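You operate a simulated robot arm through the tools that you are given. There is no shell and no other tool.

You run a simulated robot arm. Do the job below in one go: nothing can be reset, and whatever is moved stays where it is left.

JOB
Clip the green relay on the rail at mark 27 and the blue relay at mark 62.
Fine: they lie in the black tray; the keeper bar ends forward again. Where these are worked on the way, their far stop is far enough and under half their travel is too little: keeper bar.

The check looks at the end state, three seconds after you hand in, the way a careful person would. Anything else that was tipped, shoved, dropped, spilled or broken makes it a failure.

ROBOT AND FRAMES
A 7-joint arm with a fingered hand, fixed in place. Base frame: the origin is on the floor under the middle of its stand, x ahead of it, y to its left, z up. Units: m, degrees, N and s.
It reaches about 1.089 m from its shoulder. Its first joint turns from -149.0 to 149.0 degrees. Payload 3.5 kg.
The tool frame sits at the grasp point between the pads (the TCP): z along the fingers, y along the line on which they close. The tips reach 0.03 m beyond it. The gripper opens to 0.104 m; its body begins 0.035 m behind the TCP. The gripper is a hand of 4 fingers: y runs from the thumb to the fingers, the wrist lies at [-0.015, -0.11, -0.186] in the tool frame, and closing takes about 1.5 s.
Orientation is that of the tool frame in the base frame, as [roll, pitch, yaw] about the fixed x, y, z axes, in that order (R = Rz(yaw) Ry(pitch) Rx(roll)). With the fingers straight down and the wrist toward the robot, the tool's x, y and z point along [0, 1, 0], [1, 0, 0] and [0, 0, -1] of the base frame.

CONTROLS
- The arm moves only by the tool servo_tool. Its argument "plan" is a list of rows, each a list of 7 numbers: the turn, a rotation vector about the tool's x, y, z in units of 6 degrees (1.0 is 6 degrees), then the shift along the tool's x, y, z in units of 40 mm (1.0 is 40 mm), then the opening, from 0 (shut) to 1 (fully open). In form: [[wx, wy, wz, x, y, z, grip], ...]. A call has 1 to 20 rows; each row shifts and turns the commanded pose from where the row before left it, along the tool's axes as they then stand. A call with a number of a shift or a turn outside -1 to 1 is refused whole. Rows are played at 5 a second. More than 0.05 m and 8.6 degrees between two rows, or a gripper value outside its range, and nothing of the call is played. A pose out of reach is approached as far as the arm can. The call stops where the force on the tool passes 40 N (or 10 N more than at its start, if that is more) or the arm is blocked; 0.2 s more then pass. Each finger travels about 0.045 m/s and halts on what it meets, pressing with about 23 N; the grip force reading is that of the motor and also rises with nothing between the fingers. The clock runs only during rows and for 0.2 s after the last one: add rows that do not move to give the fingers time. The reply holds the time, the measured pose of the TCP, the force on the tool along the base axes, the opening and the grip force, in the units named above and with some noise, with the torque about the TCP (base axes, N m) and any sound that the robot's microphone picked up.
- Cameras (640 x 400 px; columns grow to the right, rows downward): "scene" is fixed at [0.3991, -0.6494, 1.6377]; the picture's right is [0.93, -0.36, 0.00], its down [-0.17, -0.44, -0.88] and it looks along [0.32, 0.82, -0.47] (base axes); focal length 360 px, centre (320, 200). "wrist" rides on the gripper at [0.061, -0.092, -0.13] in the tool frame; the picture's right is [-0.81, 0.28, -0.52], its down [-0.53, -0.71, 0.46] and it looks along [-0.24, 0.64, 0.72] (tool axes); focal length 275 px, centre (320, 200). There is no depth. A picture from a camera that has moved, and an enlarged one, comes with that camera's place and axes in the base frame and with its lens.
- snapshot(camera): a new picture of that camera. The clock stands still meanwhile.
- raise_lower(by): slides the trunk up (or, below 0, down) by that many m; the arm rides with it, the base frame stays. It gives what a move gives, with no picture.
- preshape(shape): the hand has 4 fingers and takes this shape, open, in about a second: jaw (thumb against the fingers, like two jaws); tri (thumb and two fingers); tip (a fingertip pinch); poke (one finger out to press); point (the index stretched); flat (the hand flat); cup (the hand cupped); fist (a fist). The gripper value then closes the fingers along that shape, each until it touches; the sizes above hold for jaw. It gives what a move gives, with no picture.
- zoom(camera, box): a new picture of the part [left, top, right, bottom] of that camera's present view, enlarged. The clock stands still meanwhile.
- finish_job(): hands the job in; it is judged then, once.

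Places have to be worked out from the pictures, the camera data and where the tool is seen. Open the gripper and draw the arm clear of the work before you hand the job in, unless the task says otherwise.

The tools are called after "Call:" as a command line: name --pt "numbers of a row" for each row, then --argument value for the rest, lists and objects as JSON in quotes. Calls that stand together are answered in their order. servo_tool: Moves the arm, as the interface text tells. Its arguments: {"type":"object","properties":{"plan":{"type":"array","items":{"type":"array","items":{"type":"number"}}}},"required":["plan"]} The other tools are called the same way: raise_lower (by) moves the trunk up or down; preshape (shape) gives the hand a shape; snapshot (camera) takes a picture; zoom (camera, box) takes an enlarged picture of a part of a camera's view; finish_job () hands the job in.

At the start:

```text
time: 0.0
eef_pos: [0.3932, 0.5214, 1.2151]
orientation: [-180.0, 0.0, 89.9]
wrist_force: [0.2, -0.3, 0.4]
torque: [0.0, -0.03, 0.01]
opening: 0.1036
gripper_force: 0.1
shape: jaw
trunk travel left (down, up): [-0.525, 0.185]
```

scene: 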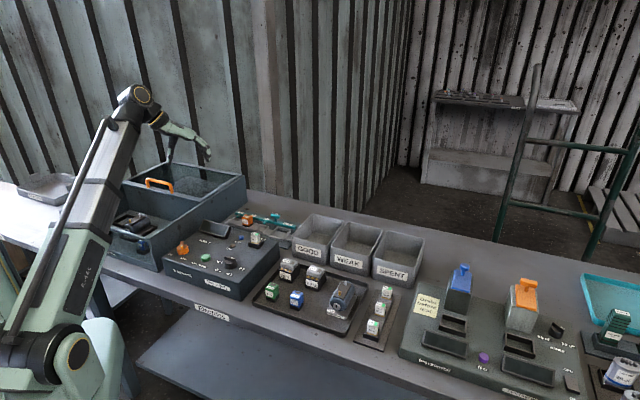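
wrist: 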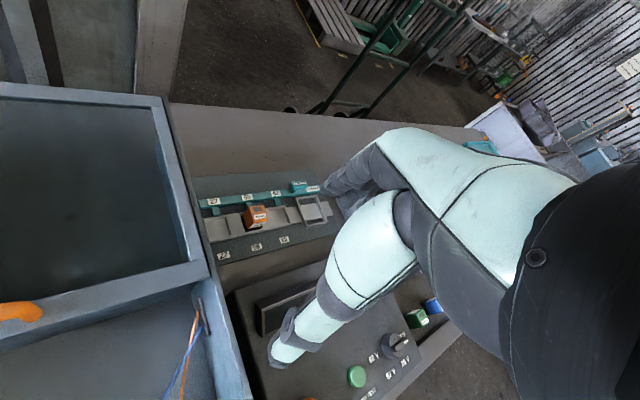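

I'll start by taking enlarged looks at the scene to find the rail, the keeper bar, and the relays.

Call:
zoom --camera "scene" --box '[220, 190, 320, 252]'

Call:
zoom --camera "scene" --box '[240, 240, 400, 340]'

Call:
zoom --camera "wrist" --box '[180, 160, 380, 285]'

Call:
zoom --camera "scene" --box '[80, 150, 300, 300]'

```text
6.40 times, centred on (270, 221) of scene
camera zoom: at [0.3991, -0.6494, 1.6377], right [0.93, -0.36, 0.0], down [-0.17, -0.44, -0.88], along [0.32, 0.82, -0.47], focal length 2307 px, centre (640, 66)
```

zoom: 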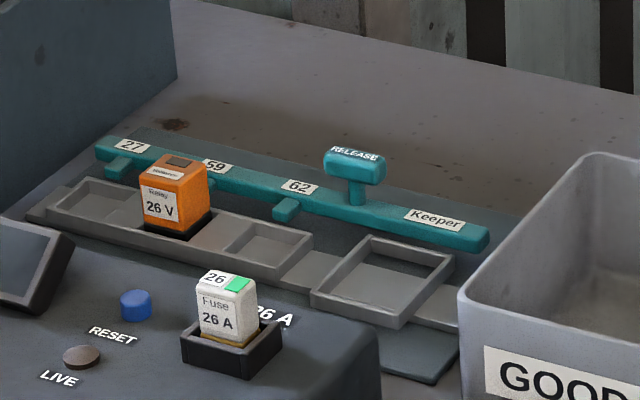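

```text
4.00 times, centred on (320, 290) of scene
camera zoom: at [0.3991, -0.6494, 1.6377], right [0.93, -0.36, 0.0], down [-0.17, -0.44, -0.88], along [0.32, 0.82, -0.47], focal length 1442 px, centre (320, -160)
```

zoom: 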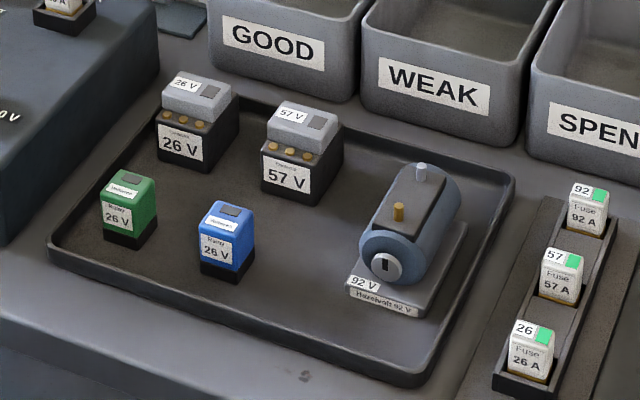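

```text
3.20 times, centred on (280, 222) of wrist
camera zoom: at [0.3013, 0.5831, 1.3469], right [0.28, -0.81, 0.52], down [-0.71, -0.53, -0.46], along [0.64, -0.24, -0.72], focal length 881 px, centre (448, 128)
```

zoom: 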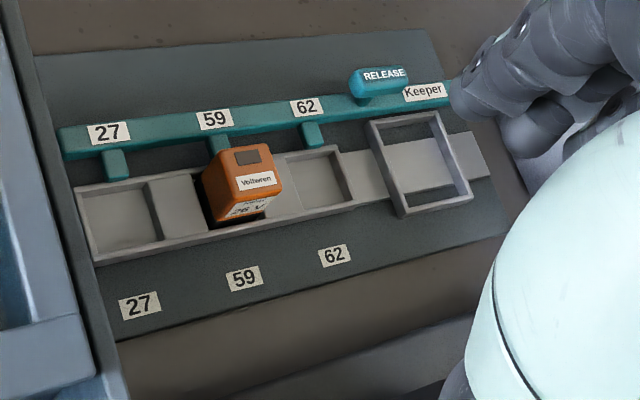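

```text
2.67 times, centred on (190, 225) of scene
camera zoom: at [0.3991, -0.6494, 1.6377], right [0.93, -0.36, 0.0], down [-0.17, -0.44, -0.88], along [0.32, 0.82, -0.47], focal length 961 px, centre (667, 133)
```

zoom: 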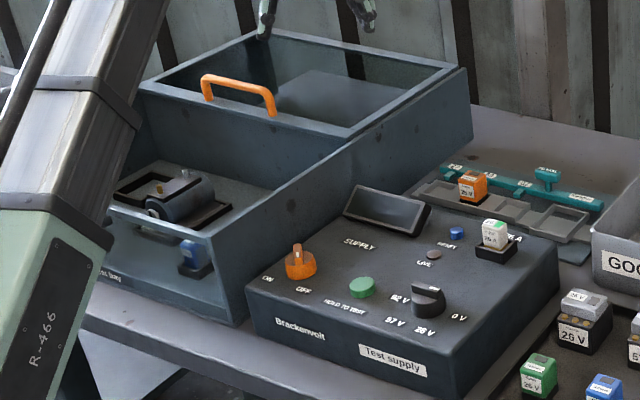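

The rail runs about 45° across the base frame, near (0.60, 0.55), and the tray is near (0.59, 0.11). I'll swing the hand square to the table and move it so the wrist camera gets a close view of the rail.

Call:
servo_tool --pt "0 0 0 -0.375 0.764 0.2 1" --pt "0 0 0 -0.375 0.764 0.2 1" --pt "0 0 0 -0.375 0.764 0.2 1" --pt "0 0 0 -0.375 0.764 0.2 1" --pt "0 0 0 -0.375 0.764 0.2 1" --pt "0 0 0 -0.375 0.764 0.2 1" --pt "0 0 0 -0.375 0.764 0.2 1" --pt "0 0 -0.9375 0 0 0 1" --pt "0 0 -0.9375 0 0 0 1" --pt "0 0 -0.9375 0 0 0 1" --pt "0 0 -0.9375 0 0 0 1" --pt "0 0 -0.9375 0 0 0 1" --pt "0 0 -0.9375 0 0 0 1" --pt "0 0 -0.9375 0 0 0 1" --pt "0 0 -0.9375 0 0 0 1" --pt "0 0 0 0 0 0 1"

Call:
snapshot --camera "wrist"

Call:
snapshot --camera "scene"

```text
time: 3.4
eef_pos: [0.6069, 0.4169, 1.1602]
orientation: [179.9, 0.0, 135.0]
wrist_force: [0.1, -0.5, 1.0]
torque: [0.01, 0.02, 0.0]
opening: 0.1032
gripper_force: 0.0
shape: jaw
trunk travel left (down, up): [-0.525, 0.185]
```

```text
taken
camera wrist: at [0.4996, 0.3949, 1.2913], right [0.77, -0.38, 0.52], down [-0.13, -0.88, -0.46], along [0.63, 0.28, -0.72], focal length 275 px, centre (320, 200)
```

wrist: 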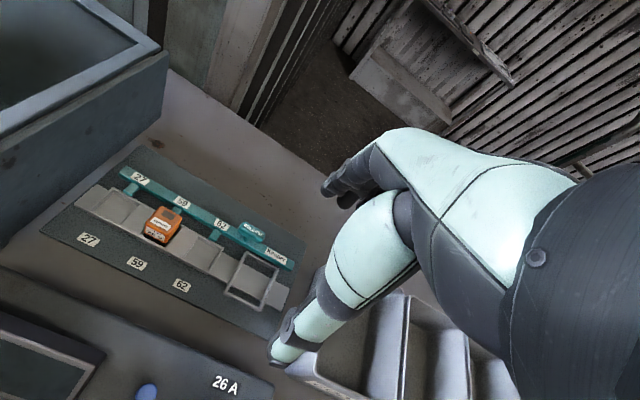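

```text
taken
```

scene: 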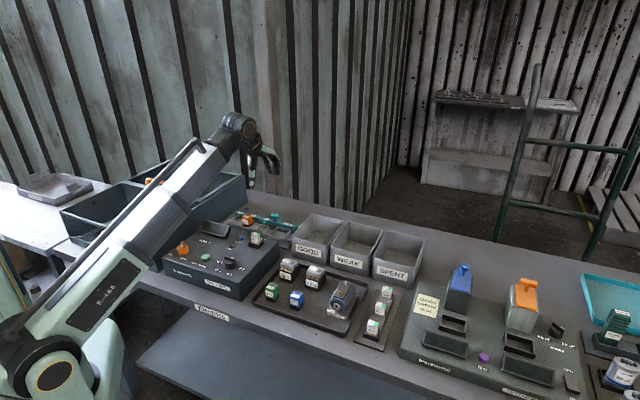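

The rail is now in clear view of the wrist camera, so I'll enlarge it to work out the keeper bar's mechanics.

Call:
zoom --camera "wrist" --box '[40, 140, 310, 320]'

Call:
zoom --camera "wrist" --box '[70, 155, 198, 235]'

Call:
zoom --camera "wrist" --box '[180, 195, 308, 275]'

Call:
zoom --camera "scene" --box '[225, 200, 305, 250]'

```text
2.22 times, centred on (175, 230) of wrist
camera zoom: at [0.4996, 0.3949, 1.2913], right [0.77, -0.38, 0.52], down [-0.13, -0.88, -0.46], along [0.63, 0.28, -0.72], focal length 612 px, centre (642, 133)
```

zoom: 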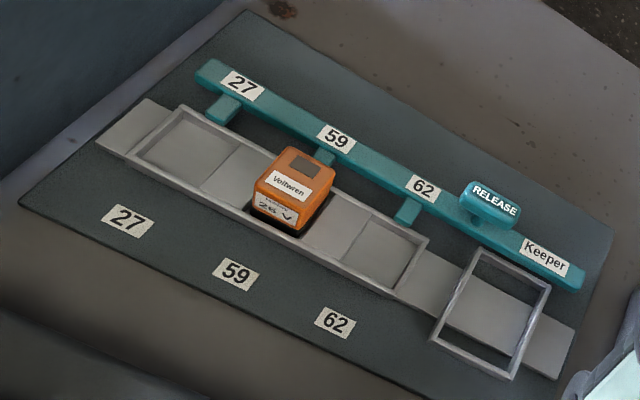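

```text
5.00 times, centred on (134, 195) of wrist
camera zoom: at [0.4996, 0.3949, 1.2913], right [0.77, -0.38, 0.52], down [-0.13, -0.88, -0.46], along [0.63, 0.28, -0.72], focal length 1376 px, centre (1250, 225)
```

zoom: 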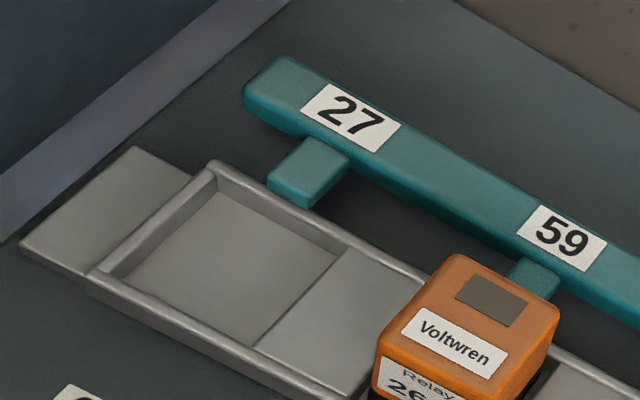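

```text
5.00 times, centred on (244, 235) of wrist
camera zoom: at [0.4996, 0.3949, 1.2913], right [0.77, -0.38, 0.52], down [-0.13, -0.88, -0.46], along [0.63, 0.28, -0.72], focal length 1376 px, centre (700, 25)
```

zoom: 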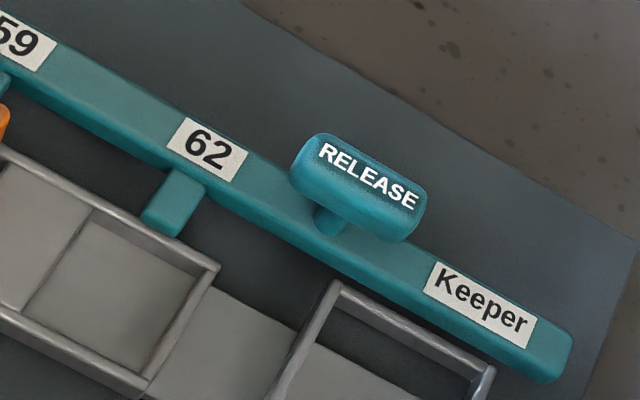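

```text
8.00 times, centred on (265, 225) of scene
camera zoom: at [0.3991, -0.6494, 1.6377], right [0.93, -0.36, 0.0], down [-0.17, -0.44, -0.88], along [0.32, 0.82, -0.47], focal length 2884 px, centre (760, 0)
```

zoom: 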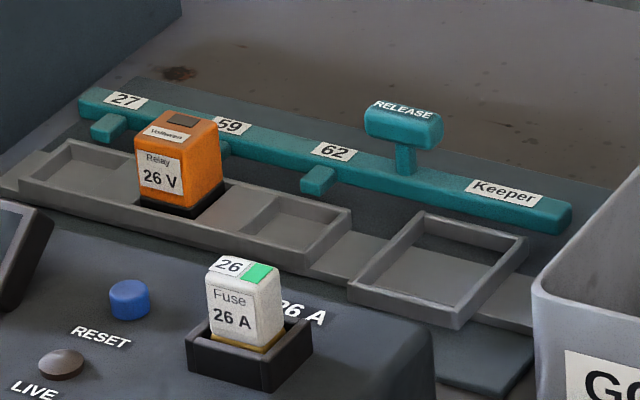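

From two wrist views I get the RELEASE knob at about (0.662, 0.501, 0.941), the bar top at z≈0.916, and the slot centres for marks 27 and 62 near (0.519, 0.585) and (0.605, 0.500). The forearm slopes up from a low joint, so I'll raise the trunk first to keep it clear of the test supply box.

Call:
raise_lower --by 0.18

Call:
snapshot --camera "scene"

```text
time: 5.4
eef_pos: [0.6082, 0.4161, 1.3408]
orientation: [-180.0, 0.0, 135.0]
wrist_force: [0.2, -0.3, -0.6]
torque: [0.0, 0.01, 0.01]
opening: 0.1036
gripper_force: 0.1
shape: jaw
trunk travel left (down, up): [-0.705, 0.005]
```

```text
taken
```

scene: 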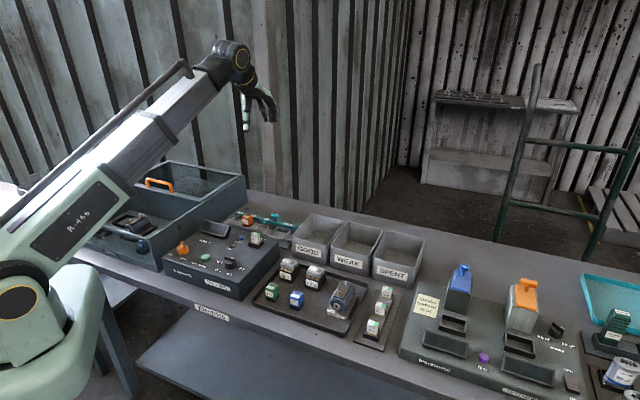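

The arm rides high now. I'll move to above the RELEASE knob and check with both cameras before I descend.

Call:
servo_tool --pt "0 0 0 0.0684 0.307 0.875 1" --pt "0 0 0 0.0684 0.307 0.875 1" --pt "0 0 0 0.0684 0.307 0.875 1" --pt "0 0 0 0.0684 0.307 0.875 1" --pt "0 0 0 0.0684 0.307 0.875 1" --pt "0 0 0 0.0684 0.307 0.875 1" --pt "0 0 0 0.0684 0.307 0.875 1" --pt "0 0 0 0.0684 0.307 0.875 1" --pt "0 0 0 0 0 0 1"

Call:
snapshot --camera "wrist"

Call:
snapshot --camera "scene"

```text
time: 7.4
eef_pos: [0.6622, 0.5008, 1.0585]
orientation: [180.0, -0.1, 135.0]
wrist_force: [-0.1, -0.6, 0.6]
torque: [0.02, 0.02, 0.01]
opening: 0.1037
gripper_force: 0.0
shape: jaw
trunk travel left (down, up): [-0.705, 0.005]
```

```text
taken
camera wrist: at [0.5536, 0.4789, 1.1889], right [0.77, -0.38, 0.52], down [-0.13, -0.88, -0.46], along [0.63, 0.28, -0.72], focal length 275 px, centre (320, 200)
```

wrist: 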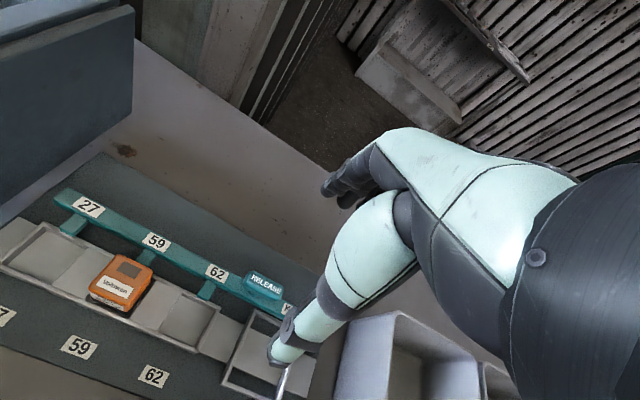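

```text
taken
```

scene: 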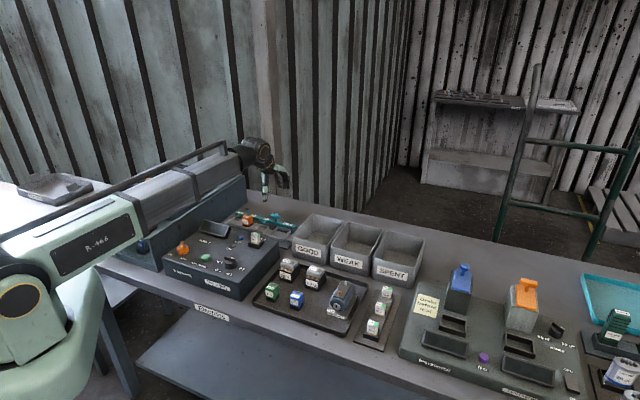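

The knob shows in the lower part of the wrist view, and its position agrees with my estimate. I'll enlarge both views to refine it.

Call:
zoom --camera "wrist" --box '[180, 240, 308, 320]'

Call:
zoom --camera "scene" --box '[225, 180, 305, 230]'

Call:
zoom --camera "wrist" --box '[40, 180, 200, 280]'

```text
5.00 times, centred on (244, 280) of wrist
camera zoom: at [0.5536, 0.4789, 1.1889], right [0.77, -0.38, 0.52], down [-0.13, -0.88, -0.46], along [0.63, 0.28, -0.72], focal length 1376 px, centre (700, -200)
```

zoom: 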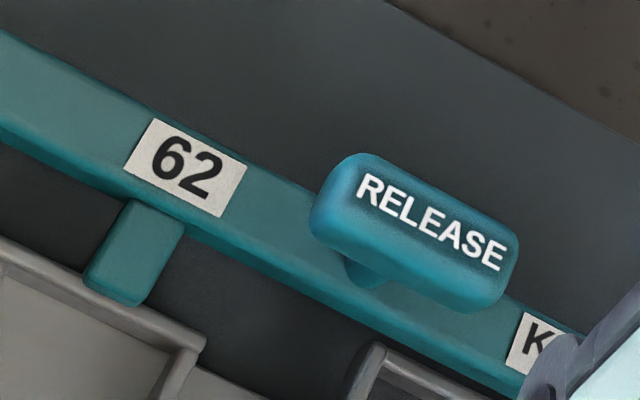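

```text
8.00 times, centred on (265, 205) of scene
camera zoom: at [0.3991, -0.6494, 1.6377], right [0.93, -0.36, 0.0], down [-0.17, -0.44, -0.88], along [0.32, 0.82, -0.47], focal length 2884 px, centre (760, 160)
```

zoom: 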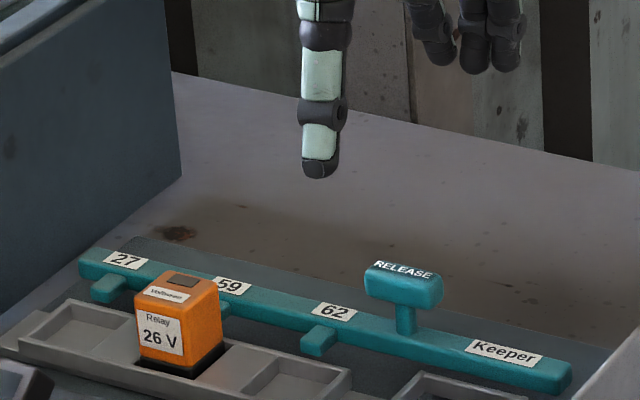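

```text
4.00 times, centred on (120, 230) of wrist
camera zoom: at [0.5536, 0.4789, 1.1889], right [0.77, -0.38, 0.52], down [-0.13, -0.88, -0.46], along [0.63, 0.28, -0.72], focal length 1101 px, centre (1120, 80)
```

zoom: 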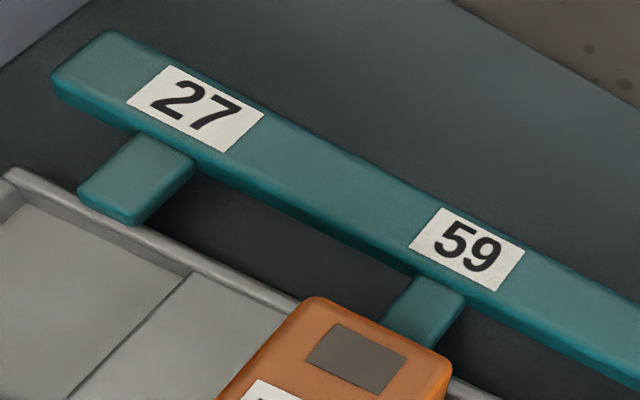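

The TCP is centred over the knob to within a few millimetres. I'll descend to z≈0.956, which leaves the fingertips about 9 mm above the bar, and close on the knob.

Call:
servo_tool --pt "0 0 0 0 0 0.64 1" --pt "0 0 0 0 0 0.64 1" --pt "0 0 0 0 0 0.64 1" --pt "0 0 0 0 0 0.64 1" --pt "0 0 0 0 0 0 0.5" --pt "0 0 0 0 0 0 0.5" --pt "0 0 0 0 0 0 0.5" --pt "0 0 0 0 0 0 0.5"

Call:
zoom --camera "scene" --box '[225, 190, 305, 240]'

Call:
snapshot --camera "wrist"

```text
time: 9.2
eef_pos: [0.663, 0.5019, 0.9576]
orientation: [-180.0, -0.1, 134.9]
wrist_force: [0.0, 0.0, 0.5]
torque: [-0.03, -0.01, 0.01]
opening: 0.0527
gripper_force: 0.1
shape: jaw
trunk travel left (down, up): [-0.705, 0.005]
```

```text
8.00 times, centred on (265, 215) of scene
camera zoom: at [0.3991, -0.6494, 1.6377], right [0.93, -0.36, 0.0], down [-0.17, -0.44, -0.88], along [0.32, 0.82, -0.47], focal length 2884 px, centre (760, 80)
```

zoom: 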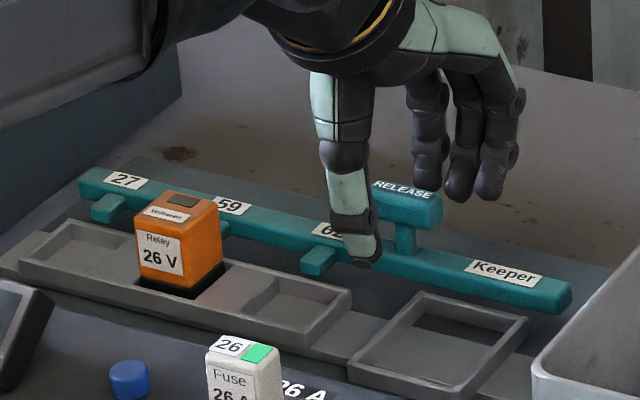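

```text
taken
camera wrist: at [0.5541, 0.4805, 1.0889], right [0.77, -0.38, 0.52], down [-0.13, -0.88, -0.46], along [0.63, 0.28, -0.72], focal length 275 px, centre (320, 200)
```

wrist: 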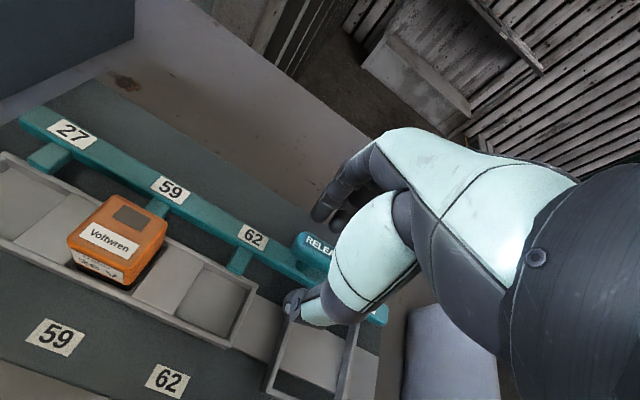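

The thumb is in front of the knob and the fingers behind it, with no contact force. I'll close on it.

Call:
servo_tool --pt "0 0 0 0 0 0 0" --pt "0 0 0 0 0 0 0" --pt "0 0 0 0 0 0 0" --pt "0 0 0 0 0 0 0" --pt "0 0 0 0 0 0 0" --pt "0 0 0 0 0 0 0"

Call:
zoom --camera "scene" --box '[225, 190, 305, 240]'

Call:
snapshot --camera "wrist"

```text
time: 10.6
eef_pos: [0.662, 0.5013, 0.9574]
orientation: [-179.9, 0.1, 135.0]
wrist_force: [-1.0, -0.3, -2.0]
torque: [-0.01, 0.0, -0.01]
opening: 0.011
gripper_force: 23.4
shape: jaw
trunk travel left (down, up): [-0.705, 0.005]
```

```text
8.00 times, centred on (265, 215) of scene
camera zoom: at [0.3991, -0.6494, 1.6377], right [0.93, -0.36, 0.0], down [-0.17, -0.44, -0.88], along [0.32, 0.82, -0.47], focal length 2884 px, centre (760, 80)
```

zoom: 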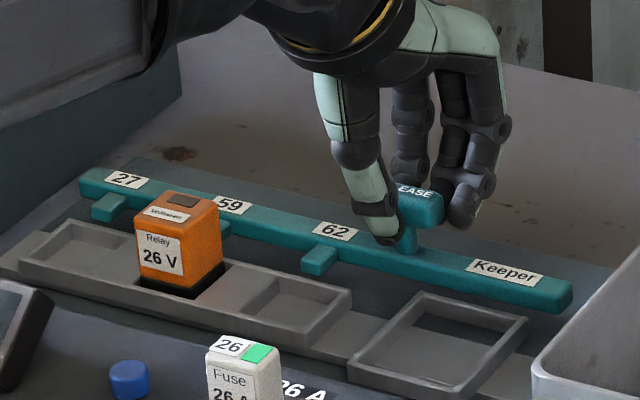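

```text
taken
camera wrist: at [0.5541, 0.4805, 1.0888], right [0.77, -0.38, 0.52], down [-0.13, -0.88, -0.46], along [0.63, 0.28, -0.72], focal length 275 px, centre (320, 200)
```

wrist: 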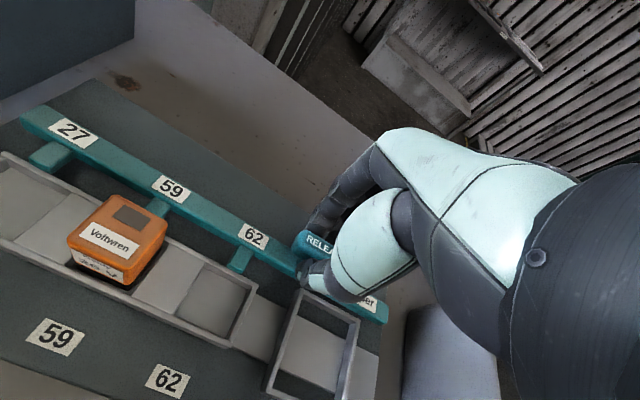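

The knob is gripped (23 N). I'll push the bar back along the tool's +y in small steps and watch the force and the picture.

Call:
servo_tool --pt "0 0 0 0 0.1 0 0" --pt "0 0 0 0 0.1 0 0" --pt "0 0 0 0 0.1 0 0" --pt "0 0 0 0 0.1 0 0"

Call:
zoom --camera "scene" --box '[225, 190, 305, 240]'

Call:
snapshot --camera "wrist"

```text
time: 11.6
eef_pos: [0.6732, 0.5131, 0.958]
orientation: [179.9, 0.0, 134.9]
wrist_force: [0.5, -1.2, -4.4]
torque: [-0.02, -0.05, -0.01]
opening: 0.0107
gripper_force: 22.8
shape: jaw
trunk travel left (down, up): [-0.705, 0.005]
```

```text
8.00 times, centred on (265, 215) of scene
camera zoom: at [0.3991, -0.6494, 1.6377], right [0.93, -0.36, 0.0], down [-0.17, -0.44, -0.88], along [0.32, 0.82, -0.47], focal length 2884 px, centre (760, 80)
```

zoom: 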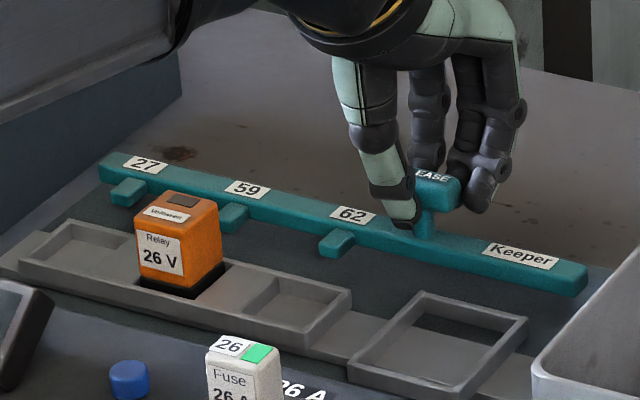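

```text
taken
camera wrist: at [0.5652, 0.492, 1.089], right [0.77, -0.38, 0.52], down [-0.13, -0.88, -0.45], along [0.63, 0.28, -0.72], focal length 275 px, centre (320, 200)
```

wrist: 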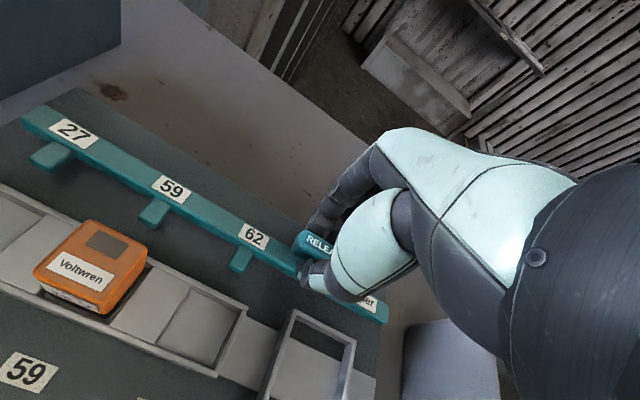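

The bar slid back about 16 mm and met almost no resistance. I'll keep going toward its far stop.

Call:
servo_tool --pt "0 0 0 0 0.1 0 0" --pt "0 0 0 0 0.1 0 0" --pt "0 0 0 0 0.1 0 0" --pt "0 0 0 0 0.1 0 0" --pt "0 0 0 0 0.1 0 0"

Call:
zoom --camera "scene" --box '[225, 190, 305, 240]'

```text
time: 12.8
eef_pos: [0.6853, 0.525, 0.9585]
orientation: [-179.9, 0.1, 135.0]
wrist_force: [-14.7, -15.0, 0.6]
torque: [-0.41, 0.39, -0.02]
opening: 0.0109
gripper_force: 23.0
shape: jaw
trunk travel left (down, up): [-0.705, 0.005]
```

```text
8.00 times, centred on (265, 215) of scene
camera zoom: at [0.3991, -0.6494, 1.6377], right [0.93, -0.36, 0.0], down [-0.17, -0.44, -0.88], along [0.32, 0.82, -0.47], focal length 2884 px, centre (760, 80)
```

zoom: 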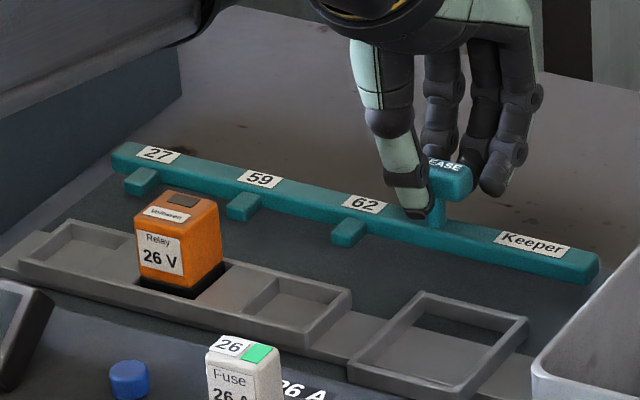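

The bar has reached its far stop: about 33 mm of travel and 21 N of resistance. I'll ease off the push, open, lift away, and see whether it stays back.

Call:
servo_tool --pt "0 0 0 0 -0.07 0 0" --pt "0 0 0 0 0 0 0.6" --pt "0 0 0 0 0 0 0.6" --pt "0 0 0 0 0 0 0.6" --pt "0 0 0 0 0 0 0.6" --pt "0 0 0 0 0 0 0.6" --pt "0 0 0 0 0 -0.6 0.6" --pt "0 0 0 0 0 -0.9 0.6" --pt "0 0 0 0 0 -0.9 1" --pt "0 0 0 0 0 -0.9 1" --pt "0 0 0 0 0 -0.5 1" --pt "0 0 0 0 0 0 1"

Call:
zoom --camera "scene" --box '[225, 190, 305, 240]'

Call:
snapshot --camera "wrist"

```text
time: 15.4
eef_pos: [0.6876, 0.527, 1.1094]
orientation: [-179.9, 0.0, 134.9]
wrist_force: [0.2, 0.9, -0.3]
torque: [0.01, 0.02, 0.02]
opening: 0.1035
gripper_force: 0.1
shape: jaw
trunk travel left (down, up): [-0.705, 0.005]
```

```text
8.00 times, centred on (265, 215) of scene
camera zoom: at [0.3991, -0.6494, 1.6377], right [0.93, -0.36, 0.0], down [-0.17, -0.44, -0.88], along [0.32, 0.82, -0.47], focal length 2884 px, centre (760, 80)
```

zoom: 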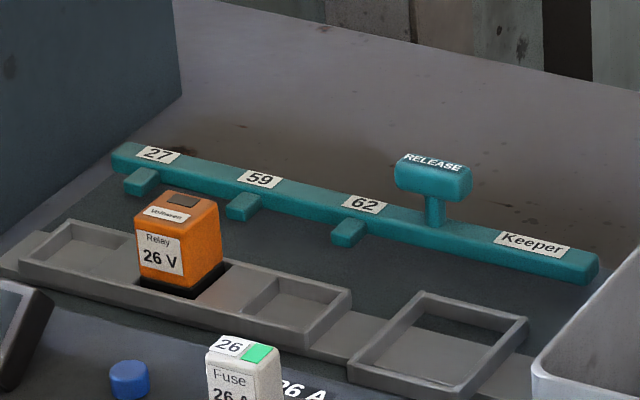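

```text
taken
camera wrist: at [0.5788, 0.5064, 1.24], right [0.77, -0.38, 0.52], down [-0.13, -0.88, -0.46], along [0.63, 0.28, -0.72], focal length 275 px, centre (320, 200)
```

wrist: 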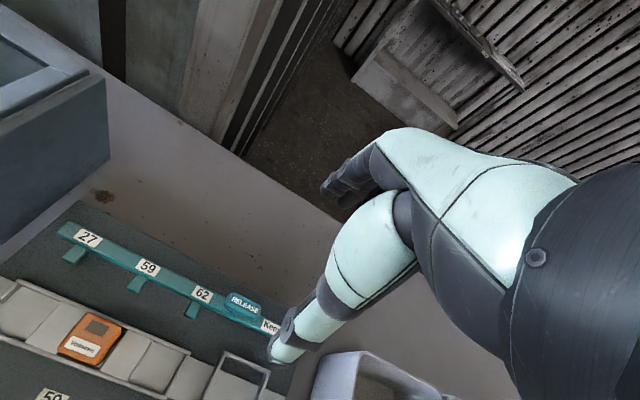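

The keeper bar stays back by itself. I'll move over toward the black tray to look at the green and blue relays from a position in front of them.

Call:
servo_tool --pt "0 0 0 -0.575 -0.8 -0.1 1" --pt "0 0 0 -0.575 -0.8 -0.1 1" --pt "0 0 0 -0.575 -0.8 -0.1 1" --pt "0 0 0 -0.575 -0.8 -0.1 1" --pt "0 0 0 -0.575 -0.8 -0.1 1" --pt "0 0 0 -0.575 -0.8 -0.1 1" --pt "0 0 0 -0.575 -0.8 -0.1 1" --pt "0 0 0 -0.575 -0.8 -0.1 1" --pt "0 0 0 -0.575 -0.8 -0.1 1" --pt "0 0 0 -0.575 -0.8 -0.1 1" --pt "0 0 0 -0.575 -0.8 -0.1 1" --pt "0 0 0 -0.575 -0.8 -0.1 1" --pt "0 0 0 -0.575 -0.8 -0.1 1" --pt "0 0 0 -0.575 -0.8 -0.1 1" --pt "0 0 0 0 0 0 1"

Call:
snapshot --camera "wrist"

Call:
snapshot --camera "scene"

```text
time: 18.6
eef_pos: [0.5967, -0.0186, 1.166]
orientation: [180.0, 0.0, 135.0]
wrist_force: [0.0, 0.5, -0.7]
torque: [-0.01, 0.01, 0.01]
opening: 0.1037
gripper_force: 0.1
shape: jaw
trunk travel left (down, up): [-0.705, 0.005]
```

```text
taken
camera wrist: at [0.488, -0.0399, 1.2969], right [0.77, -0.38, 0.52], down [-0.13, -0.88, -0.46], along [0.63, 0.28, -0.72], focal length 275 px, centre (320, 200)
```

wrist: 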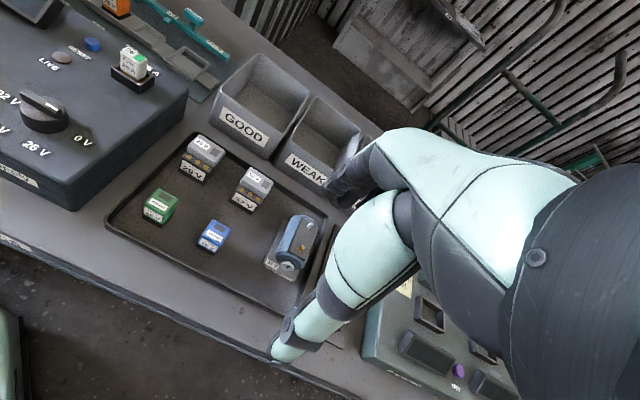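

```text
taken
```

scene: 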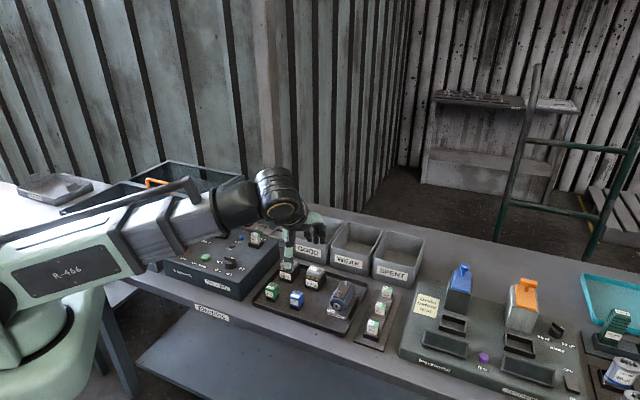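

Both relays are in view. I'll enlarge them from both cameras to triangulate position, size and orientation.

Call:
zoom --camera "wrist" --box '[130, 175, 258, 255]'

Call:
zoom --camera "scene" --box '[250, 265, 330, 315]'

```text
5.00 times, centred on (194, 215) of wrist
camera zoom: at [0.488, -0.0399, 1.2969], right [0.77, -0.38, 0.52], down [-0.13, -0.88, -0.46], along [0.63, 0.28, -0.72], focal length 1376 px, centre (950, 125)
```

zoom: 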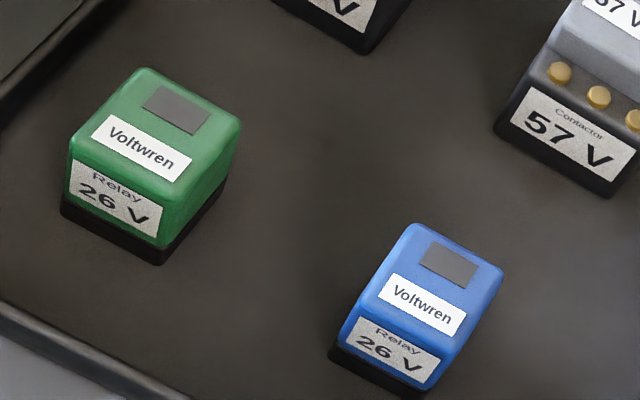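

```text
8.00 times, centred on (290, 290) of scene
camera zoom: at [0.3991, -0.6494, 1.6377], right [0.93, -0.36, 0.0], down [-0.17, -0.44, -0.88], along [0.32, 0.82, -0.47], focal length 2884 px, centre (560, -520)
```

zoom: 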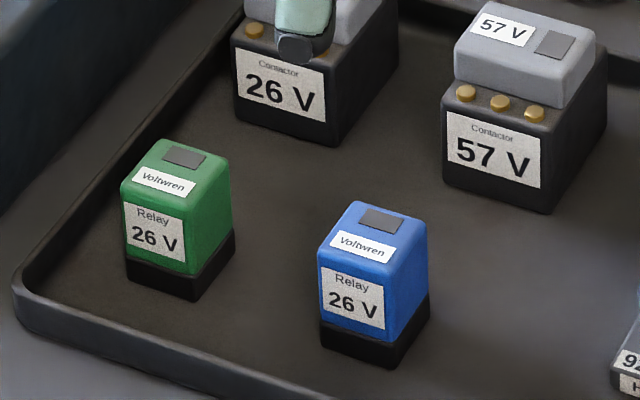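

I place the green relay's top centre at about (0.557, 0.140, 0.928) and blue's at (0.611, 0.081, 0.932). Each is roughly 3×3×4 cm and nearly square to the table. I'll move over the green one with the fingers partly open and check again.

Call:
servo_tool --pt "0 0 0 0.701 0.42 0.6 0.62" --pt "0 0 0 0.701 0.42 0.6 0.62" --pt "0 0 0 0.701 0.42 0.6 0.62" --pt "0 0 0 0.701 0.42 0.6 0.62" --pt "0 0 0 0.701 0.42 0.6 0.62" --pt "0 0 0 0 0 0 0.62" --pt "0 0 0 0 0 0 0.62"

Call:
snapshot --camera "wrist"

Call:
zoom --camera "scene" --box '[230, 230, 350, 305]'

```text
time: 20.2
eef_pos: [0.5561, 0.1392, 1.0459]
orientation: [-180.0, 0.0, 135.0]
wrist_force: [-0.3, -0.1, 0.5]
torque: [0.02, 0.01, -0.02]
opening: 0.0648
gripper_force: 0.1
shape: jaw
trunk travel left (down, up): [-0.705, 0.005]
```

```text
taken
camera wrist: at [0.4472, 0.1179, 1.1771], right [0.77, -0.38, 0.52], down [-0.13, -0.88, -0.46], along [0.63, 0.28, -0.72], focal length 275 px, centre (320, 200)
```

wrist: 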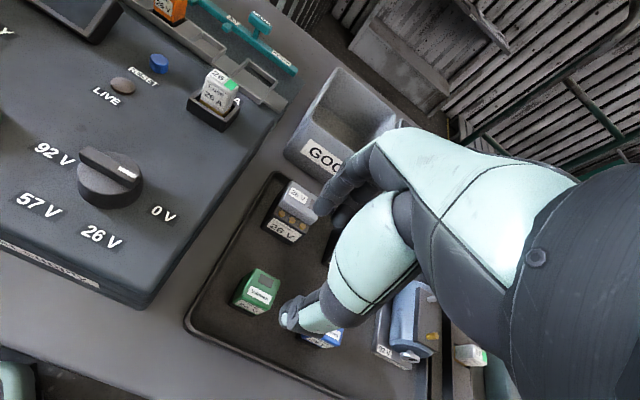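

```text
5.33 times, centred on (290, 268) of scene
camera zoom: at [0.3991, -0.6494, 1.6377], right [0.93, -0.36, 0.0], down [-0.17, -0.44, -0.88], along [0.32, 0.82, -0.47], focal length 1922 px, centre (480, -160)
```

zoom: 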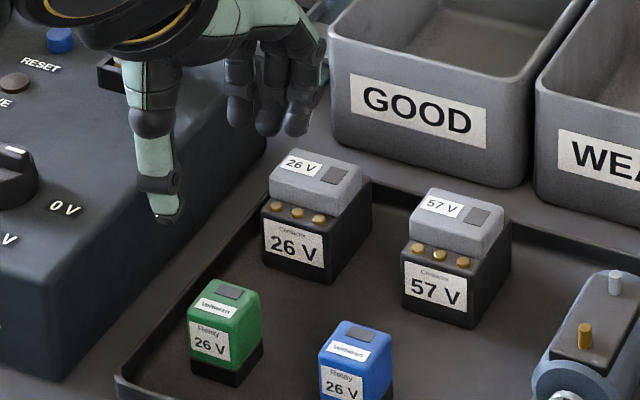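

The hand is over the green relay. I'll enlarge the wrist view for an exact position before descending.

Call:
zoom --camera "wrist" --box '[210, 250, 370, 350]'

```text
4.00 times, centred on (290, 300) of wrist
camera zoom: at [0.4472, 0.1179, 1.1771], right [0.77, -0.38, 0.52], down [-0.13, -0.88, -0.46], along [0.63, 0.28, -0.72], focal length 1101 px, centre (440, -200)
```

zoom: 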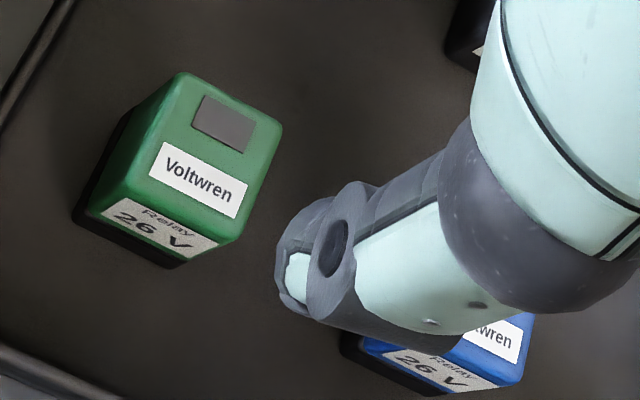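

The green relay is within about 2 mm of the TCP axis and aligned. I'll descend to z≈0.94 so the fingertips stop mid-height on the relay, then close gently.

Call:
servo_tool --pt "0 0 0 0 -0.02 0.66 0.62" --pt "0 0 0 0 -0.02 0.66 0.62" --pt "0 0 0 0 0 0.66 0.62" --pt "0 0 0 0 0 0.66 0.62" --pt "0 0 0 0 0 0 0.62"

Call:
zoom --camera "scene" --box '[240, 240, 340, 302]'

Call:
snapshot --camera "wrist"

```text
time: 21.4
eef_pos: [0.5578, 0.1376, 0.9395]
orientation: [179.9, 0.1, 135.1]
wrist_force: [-0.3, 0.1, 1.0]
torque: [0.01, 0.0, 0.04]
opening: 0.0647
gripper_force: 0.0
shape: jaw
trunk travel left (down, up): [-0.705, 0.005]
```

```text
6.40 times, centred on (290, 271) of scene
camera zoom: at [0.3991, -0.6494, 1.6377], right [0.93, -0.36, 0.0], down [-0.17, -0.44, -0.88], along [0.32, 0.82, -0.47], focal length 2307 px, centre (512, -254)
```

zoom: 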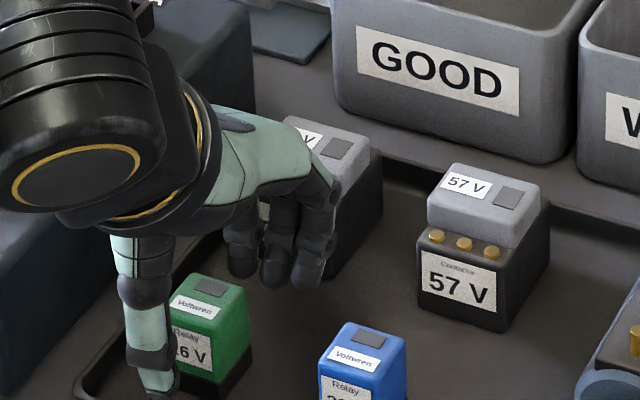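

```text
taken
camera wrist: at [0.4488, 0.1158, 1.0706], right [0.77, -0.38, 0.52], down [-0.13, -0.88, -0.46], along [0.63, 0.28, -0.72], focal length 275 px, centre (320, 200)
```

wrist: 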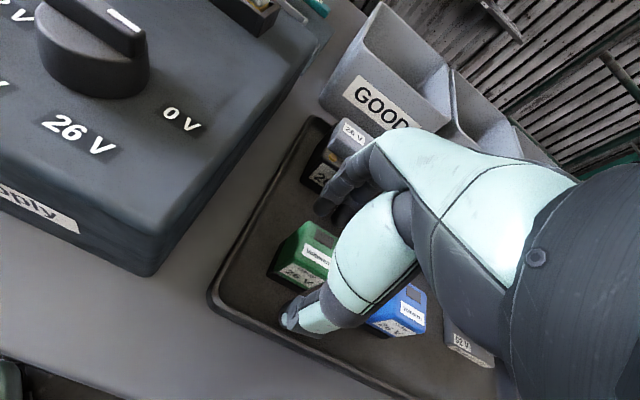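

No contact yet, and the relay sits between thumb and fingers. I'll nudge 2.5 mm to centre it sideways and close.

Call:
servo_tool --pt "0 0 0 0.06 0 0 0.62" --pt "0 0 0 0 0 0 0.3" --pt "0 0 0 0 0 0 0" --pt "0 0 0 0 0 0 0" --pt "0 0 0 0 0 0 0" --pt "0 0 0 0 0 0 0" --pt "0 0 0 0 0 0 0"

Call:
zoom --camera "scene" --box '[240, 240, 340, 302]'

Call:
zoom --camera "wrist" --box '[240, 180, 440, 305]'

```text
time: 23.0
eef_pos: [0.5551, 0.1374, 0.9399]
orientation: [180.0, -0.1, 135.0]
wrist_force: [-0.3, -0.3, 0.2]
torque: [-0.03, 0.0, -0.03]
opening: 0.0253
gripper_force: 22.5
shape: jaw
trunk travel left (down, up): [-0.705, 0.005]
```

```text
6.40 times, centred on (290, 271) of scene
camera zoom: at [0.3991, -0.6494, 1.6377], right [0.93, -0.36, 0.0], down [-0.17, -0.44, -0.88], along [0.32, 0.82, -0.47], focal length 2307 px, centre (512, -254)
```

zoom: 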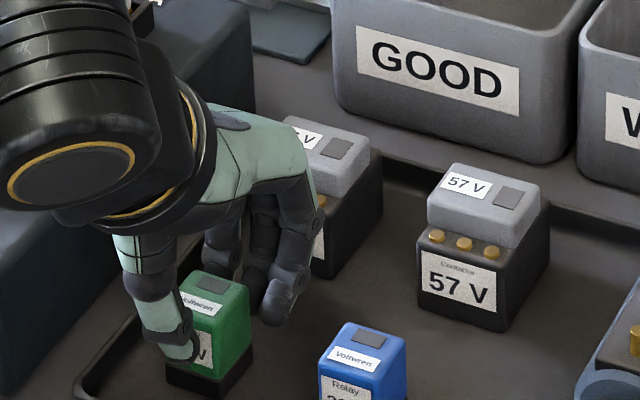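

```text
3.20 times, centred on (340, 242) of wrist
camera zoom: at [0.4473, 0.1174, 1.0707], right [0.77, -0.38, 0.52], down [-0.13, -0.88, -0.46], along [0.63, 0.28, -0.72], focal length 881 px, centre (256, 64)
```

zoom: 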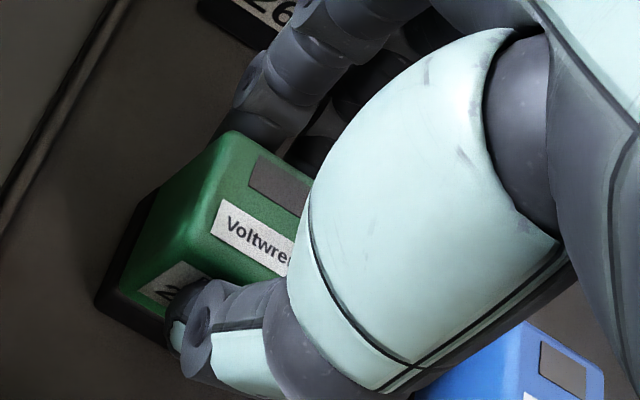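

It's gripped at a 25 mm opening with 22.5 N. I'll lift straight up and check that the relay comes along.

Call:
servo_tool --pt "0 0 0 0 0 -0.3 0" --pt "0 0 0 0 0 -0.5 0" --pt "0 0 0 0 0 -0.7 0" --pt "0 0 0 0 0 -0.7 0" --pt "0 0 0 0 0 -0.7 0" --pt "0 0 0 0 0 -0.7 0" --pt "0 0 0 0 0 -0.6 0" --pt "0 0 0 0 0 0 0"

Call:
zoom --camera "scene" --box '[230, 190, 350, 265]'

Call:
snapshot --camera "wrist"

```text
time: 24.8
eef_pos: [0.555, 0.1396, 1.108]
orientation: [179.9, 0.1, 135.0]
wrist_force: [0.7, -0.4, -0.9]
torque: [-0.04, 0.04, 0.0]
opening: 0.0249
gripper_force: 22.9
shape: jaw
trunk travel left (down, up): [-0.705, 0.005]
```

```text
5.33 times, centred on (290, 228) of scene
camera zoom: at [0.3991, -0.6494, 1.6377], right [0.93, -0.36, 0.0], down [-0.17, -0.44, -0.88], along [0.32, 0.82, -0.47], focal length 1922 px, centre (480, 53)
```

zoom: 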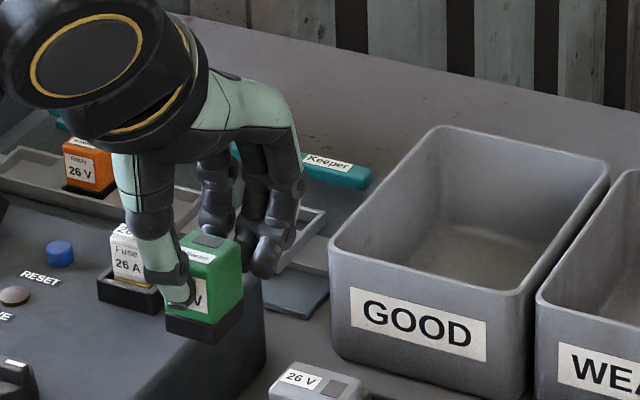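

```text
taken
camera wrist: at [0.4467, 0.1189, 1.2396], right [0.77, -0.38, 0.52], down [-0.13, -0.88, -0.46], along [0.63, 0.28, -0.72], focal length 275 px, centre (320, 200)
```

wrist: 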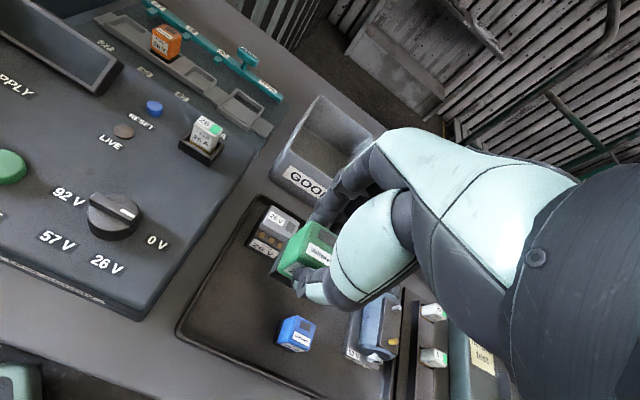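

The green relay is firmly held. I'll carry it at this height over to above the mark-27 slot and look again there.

Call:
servo_tool --pt "0 0 0 0.4 0.3 -0.1 0" --pt "0 0 0 0.72 0.62 -0.1 0" --pt "0 0 0 0.72 0.62 0 0" --pt "0 0 0 0.72 0.62 0 0" --pt "0 0 0 0.72 0.62 0 0" --pt "0 0 0 0.72 0.62 0 0" --pt "0 0 0 0.72 0.62 0 0" --pt "0 0 0 0.72 0.62 0 0" --pt "0 0 0 0.72 0.62 0 0" --pt "0 0 0 0.72 0.62 0 0" --pt "0 0 0 0.72 0.62 0 0" --pt "0 0 0 0.72 0.62 0 0" --pt "0 0 0 0.155 0.105 0 0" --pt "0 0 0 0 0 0 0"

Call:
snapshot --camera "wrist"

Call:
zoom --camera "scene" --box '[200, 165, 320, 240]'

Call:
snapshot --camera "scene"

```text
time: 27.8
eef_pos: [0.5182, 0.5848, 1.1152]
orientation: [180.0, 0.0, 135.1]
wrist_force: [-0.7, 0.4, -0.7]
torque: [-0.01, 0.04, -0.01]
opening: 0.025
gripper_force: 23.0
shape: jaw
trunk travel left (down, up): [-0.705, 0.005]
```

```text
taken
camera wrist: at [0.4102, 0.5624, 1.2467], right [0.77, -0.38, 0.52], down [-0.13, -0.88, -0.46], along [0.63, 0.28, -0.72], focal length 275 px, centre (320, 200)
```

wrist: 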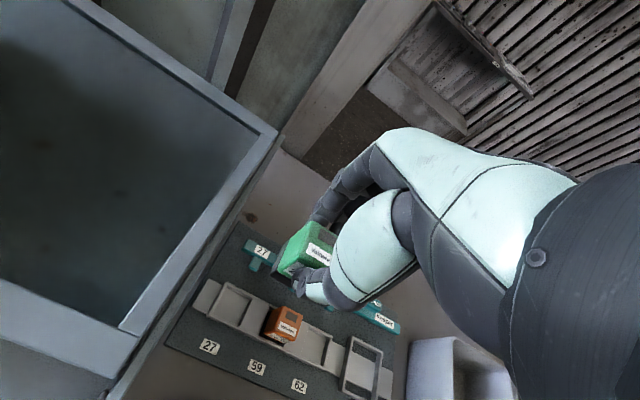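

```text
5.33 times, centred on (260, 202) of scene
camera zoom: at [0.3991, -0.6494, 1.6377], right [0.93, -0.36, 0.0], down [-0.17, -0.44, -0.88], along [0.32, 0.82, -0.47], focal length 1922 px, centre (640, 187)
```

zoom: 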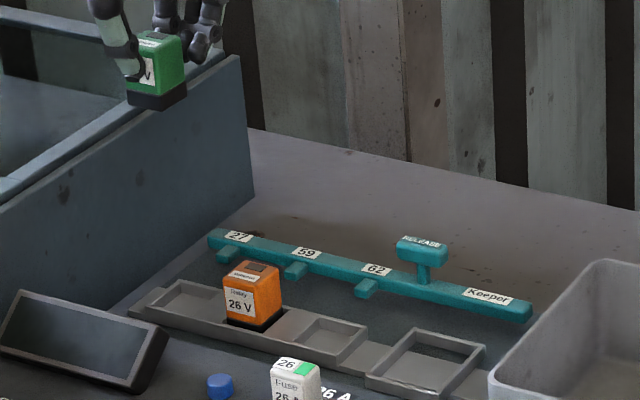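

```text
taken
```

scene: 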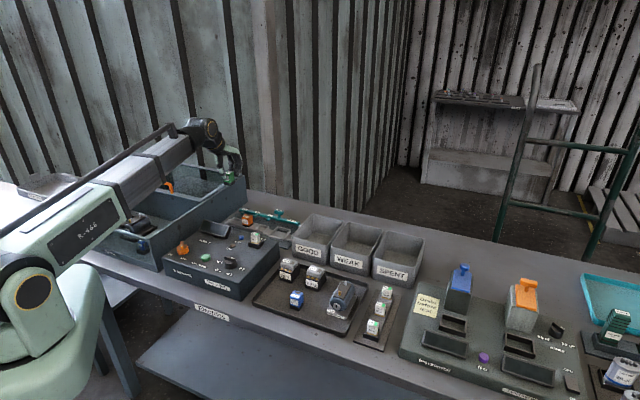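

The relay hangs above slot 27. I'll enlarge the wrist view to measure the slot and the held relay precisely.

Call:
zoom --camera "wrist" --box '[180, 225, 340, 325]'

Call:
zoom --camera "wrist" --box '[190, 265, 286, 325]'

Call:
zoom --camera "scene" --box '[215, 160, 255, 185]'

Call:
zoom --camera "scene" --box '[220, 205, 300, 255]'

```text
4.00 times, centred on (260, 275) of wrist
camera zoom: at [0.4102, 0.5624, 1.2467], right [0.77, -0.38, 0.52], down [-0.13, -0.88, -0.46], along [0.63, 0.28, -0.72], focal length 1101 px, centre (560, -100)
```

zoom: 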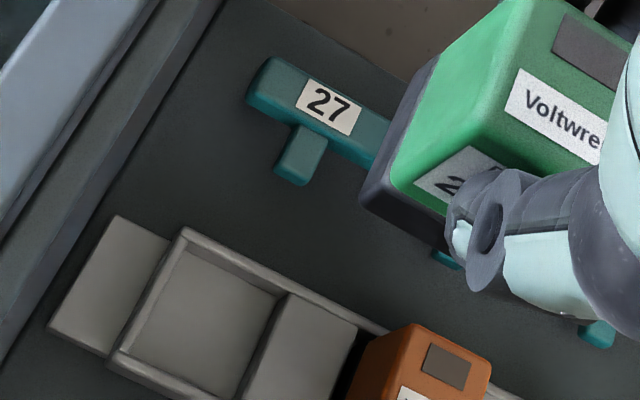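

```text
6.67 times, centred on (238, 295) of wrist
camera zoom: at [0.4102, 0.5624, 1.2467], right [0.77, -0.38, 0.52], down [-0.13, -0.88, -0.46], along [0.63, 0.28, -0.72], focal length 1835 px, centre (867, -433)
```

zoom: 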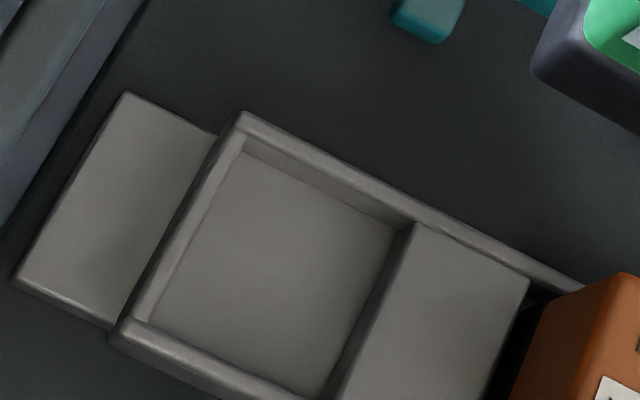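

```text
16.00 times, centred on (235, 172) of scene
camera zoom: at [0.3991, -0.6494, 1.6377], right [0.93, -0.36, 0.0], down [-0.17, -0.44, -0.88], along [0.32, 0.82, -0.47], focal length 5767 px, centre (1680, 640)
```

zoom: 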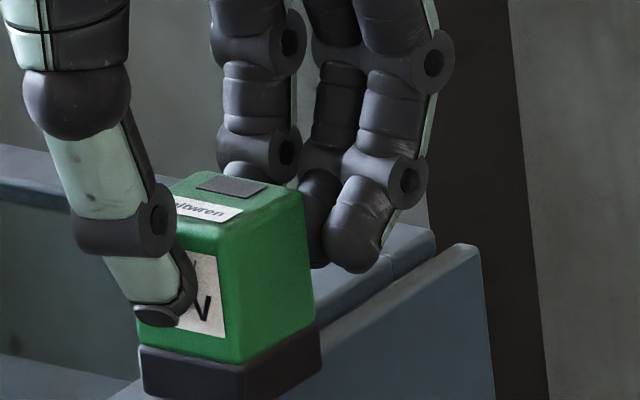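

```text
8.00 times, centred on (260, 230) of scene
camera zoom: at [0.3991, -0.6494, 1.6377], right [0.93, -0.36, 0.0], down [-0.17, -0.44, -0.88], along [0.32, 0.82, -0.47], focal length 2884 px, centre (800, -40)
```

zoom: 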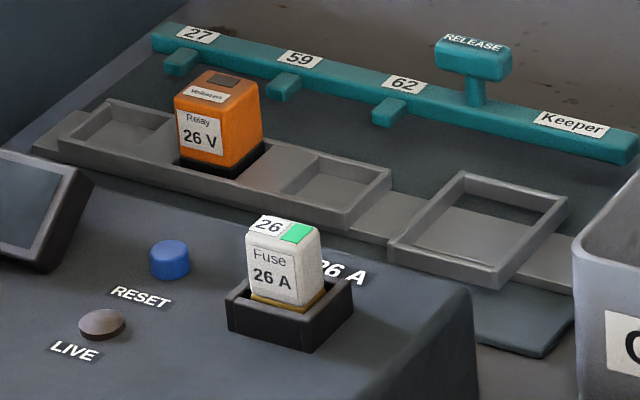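

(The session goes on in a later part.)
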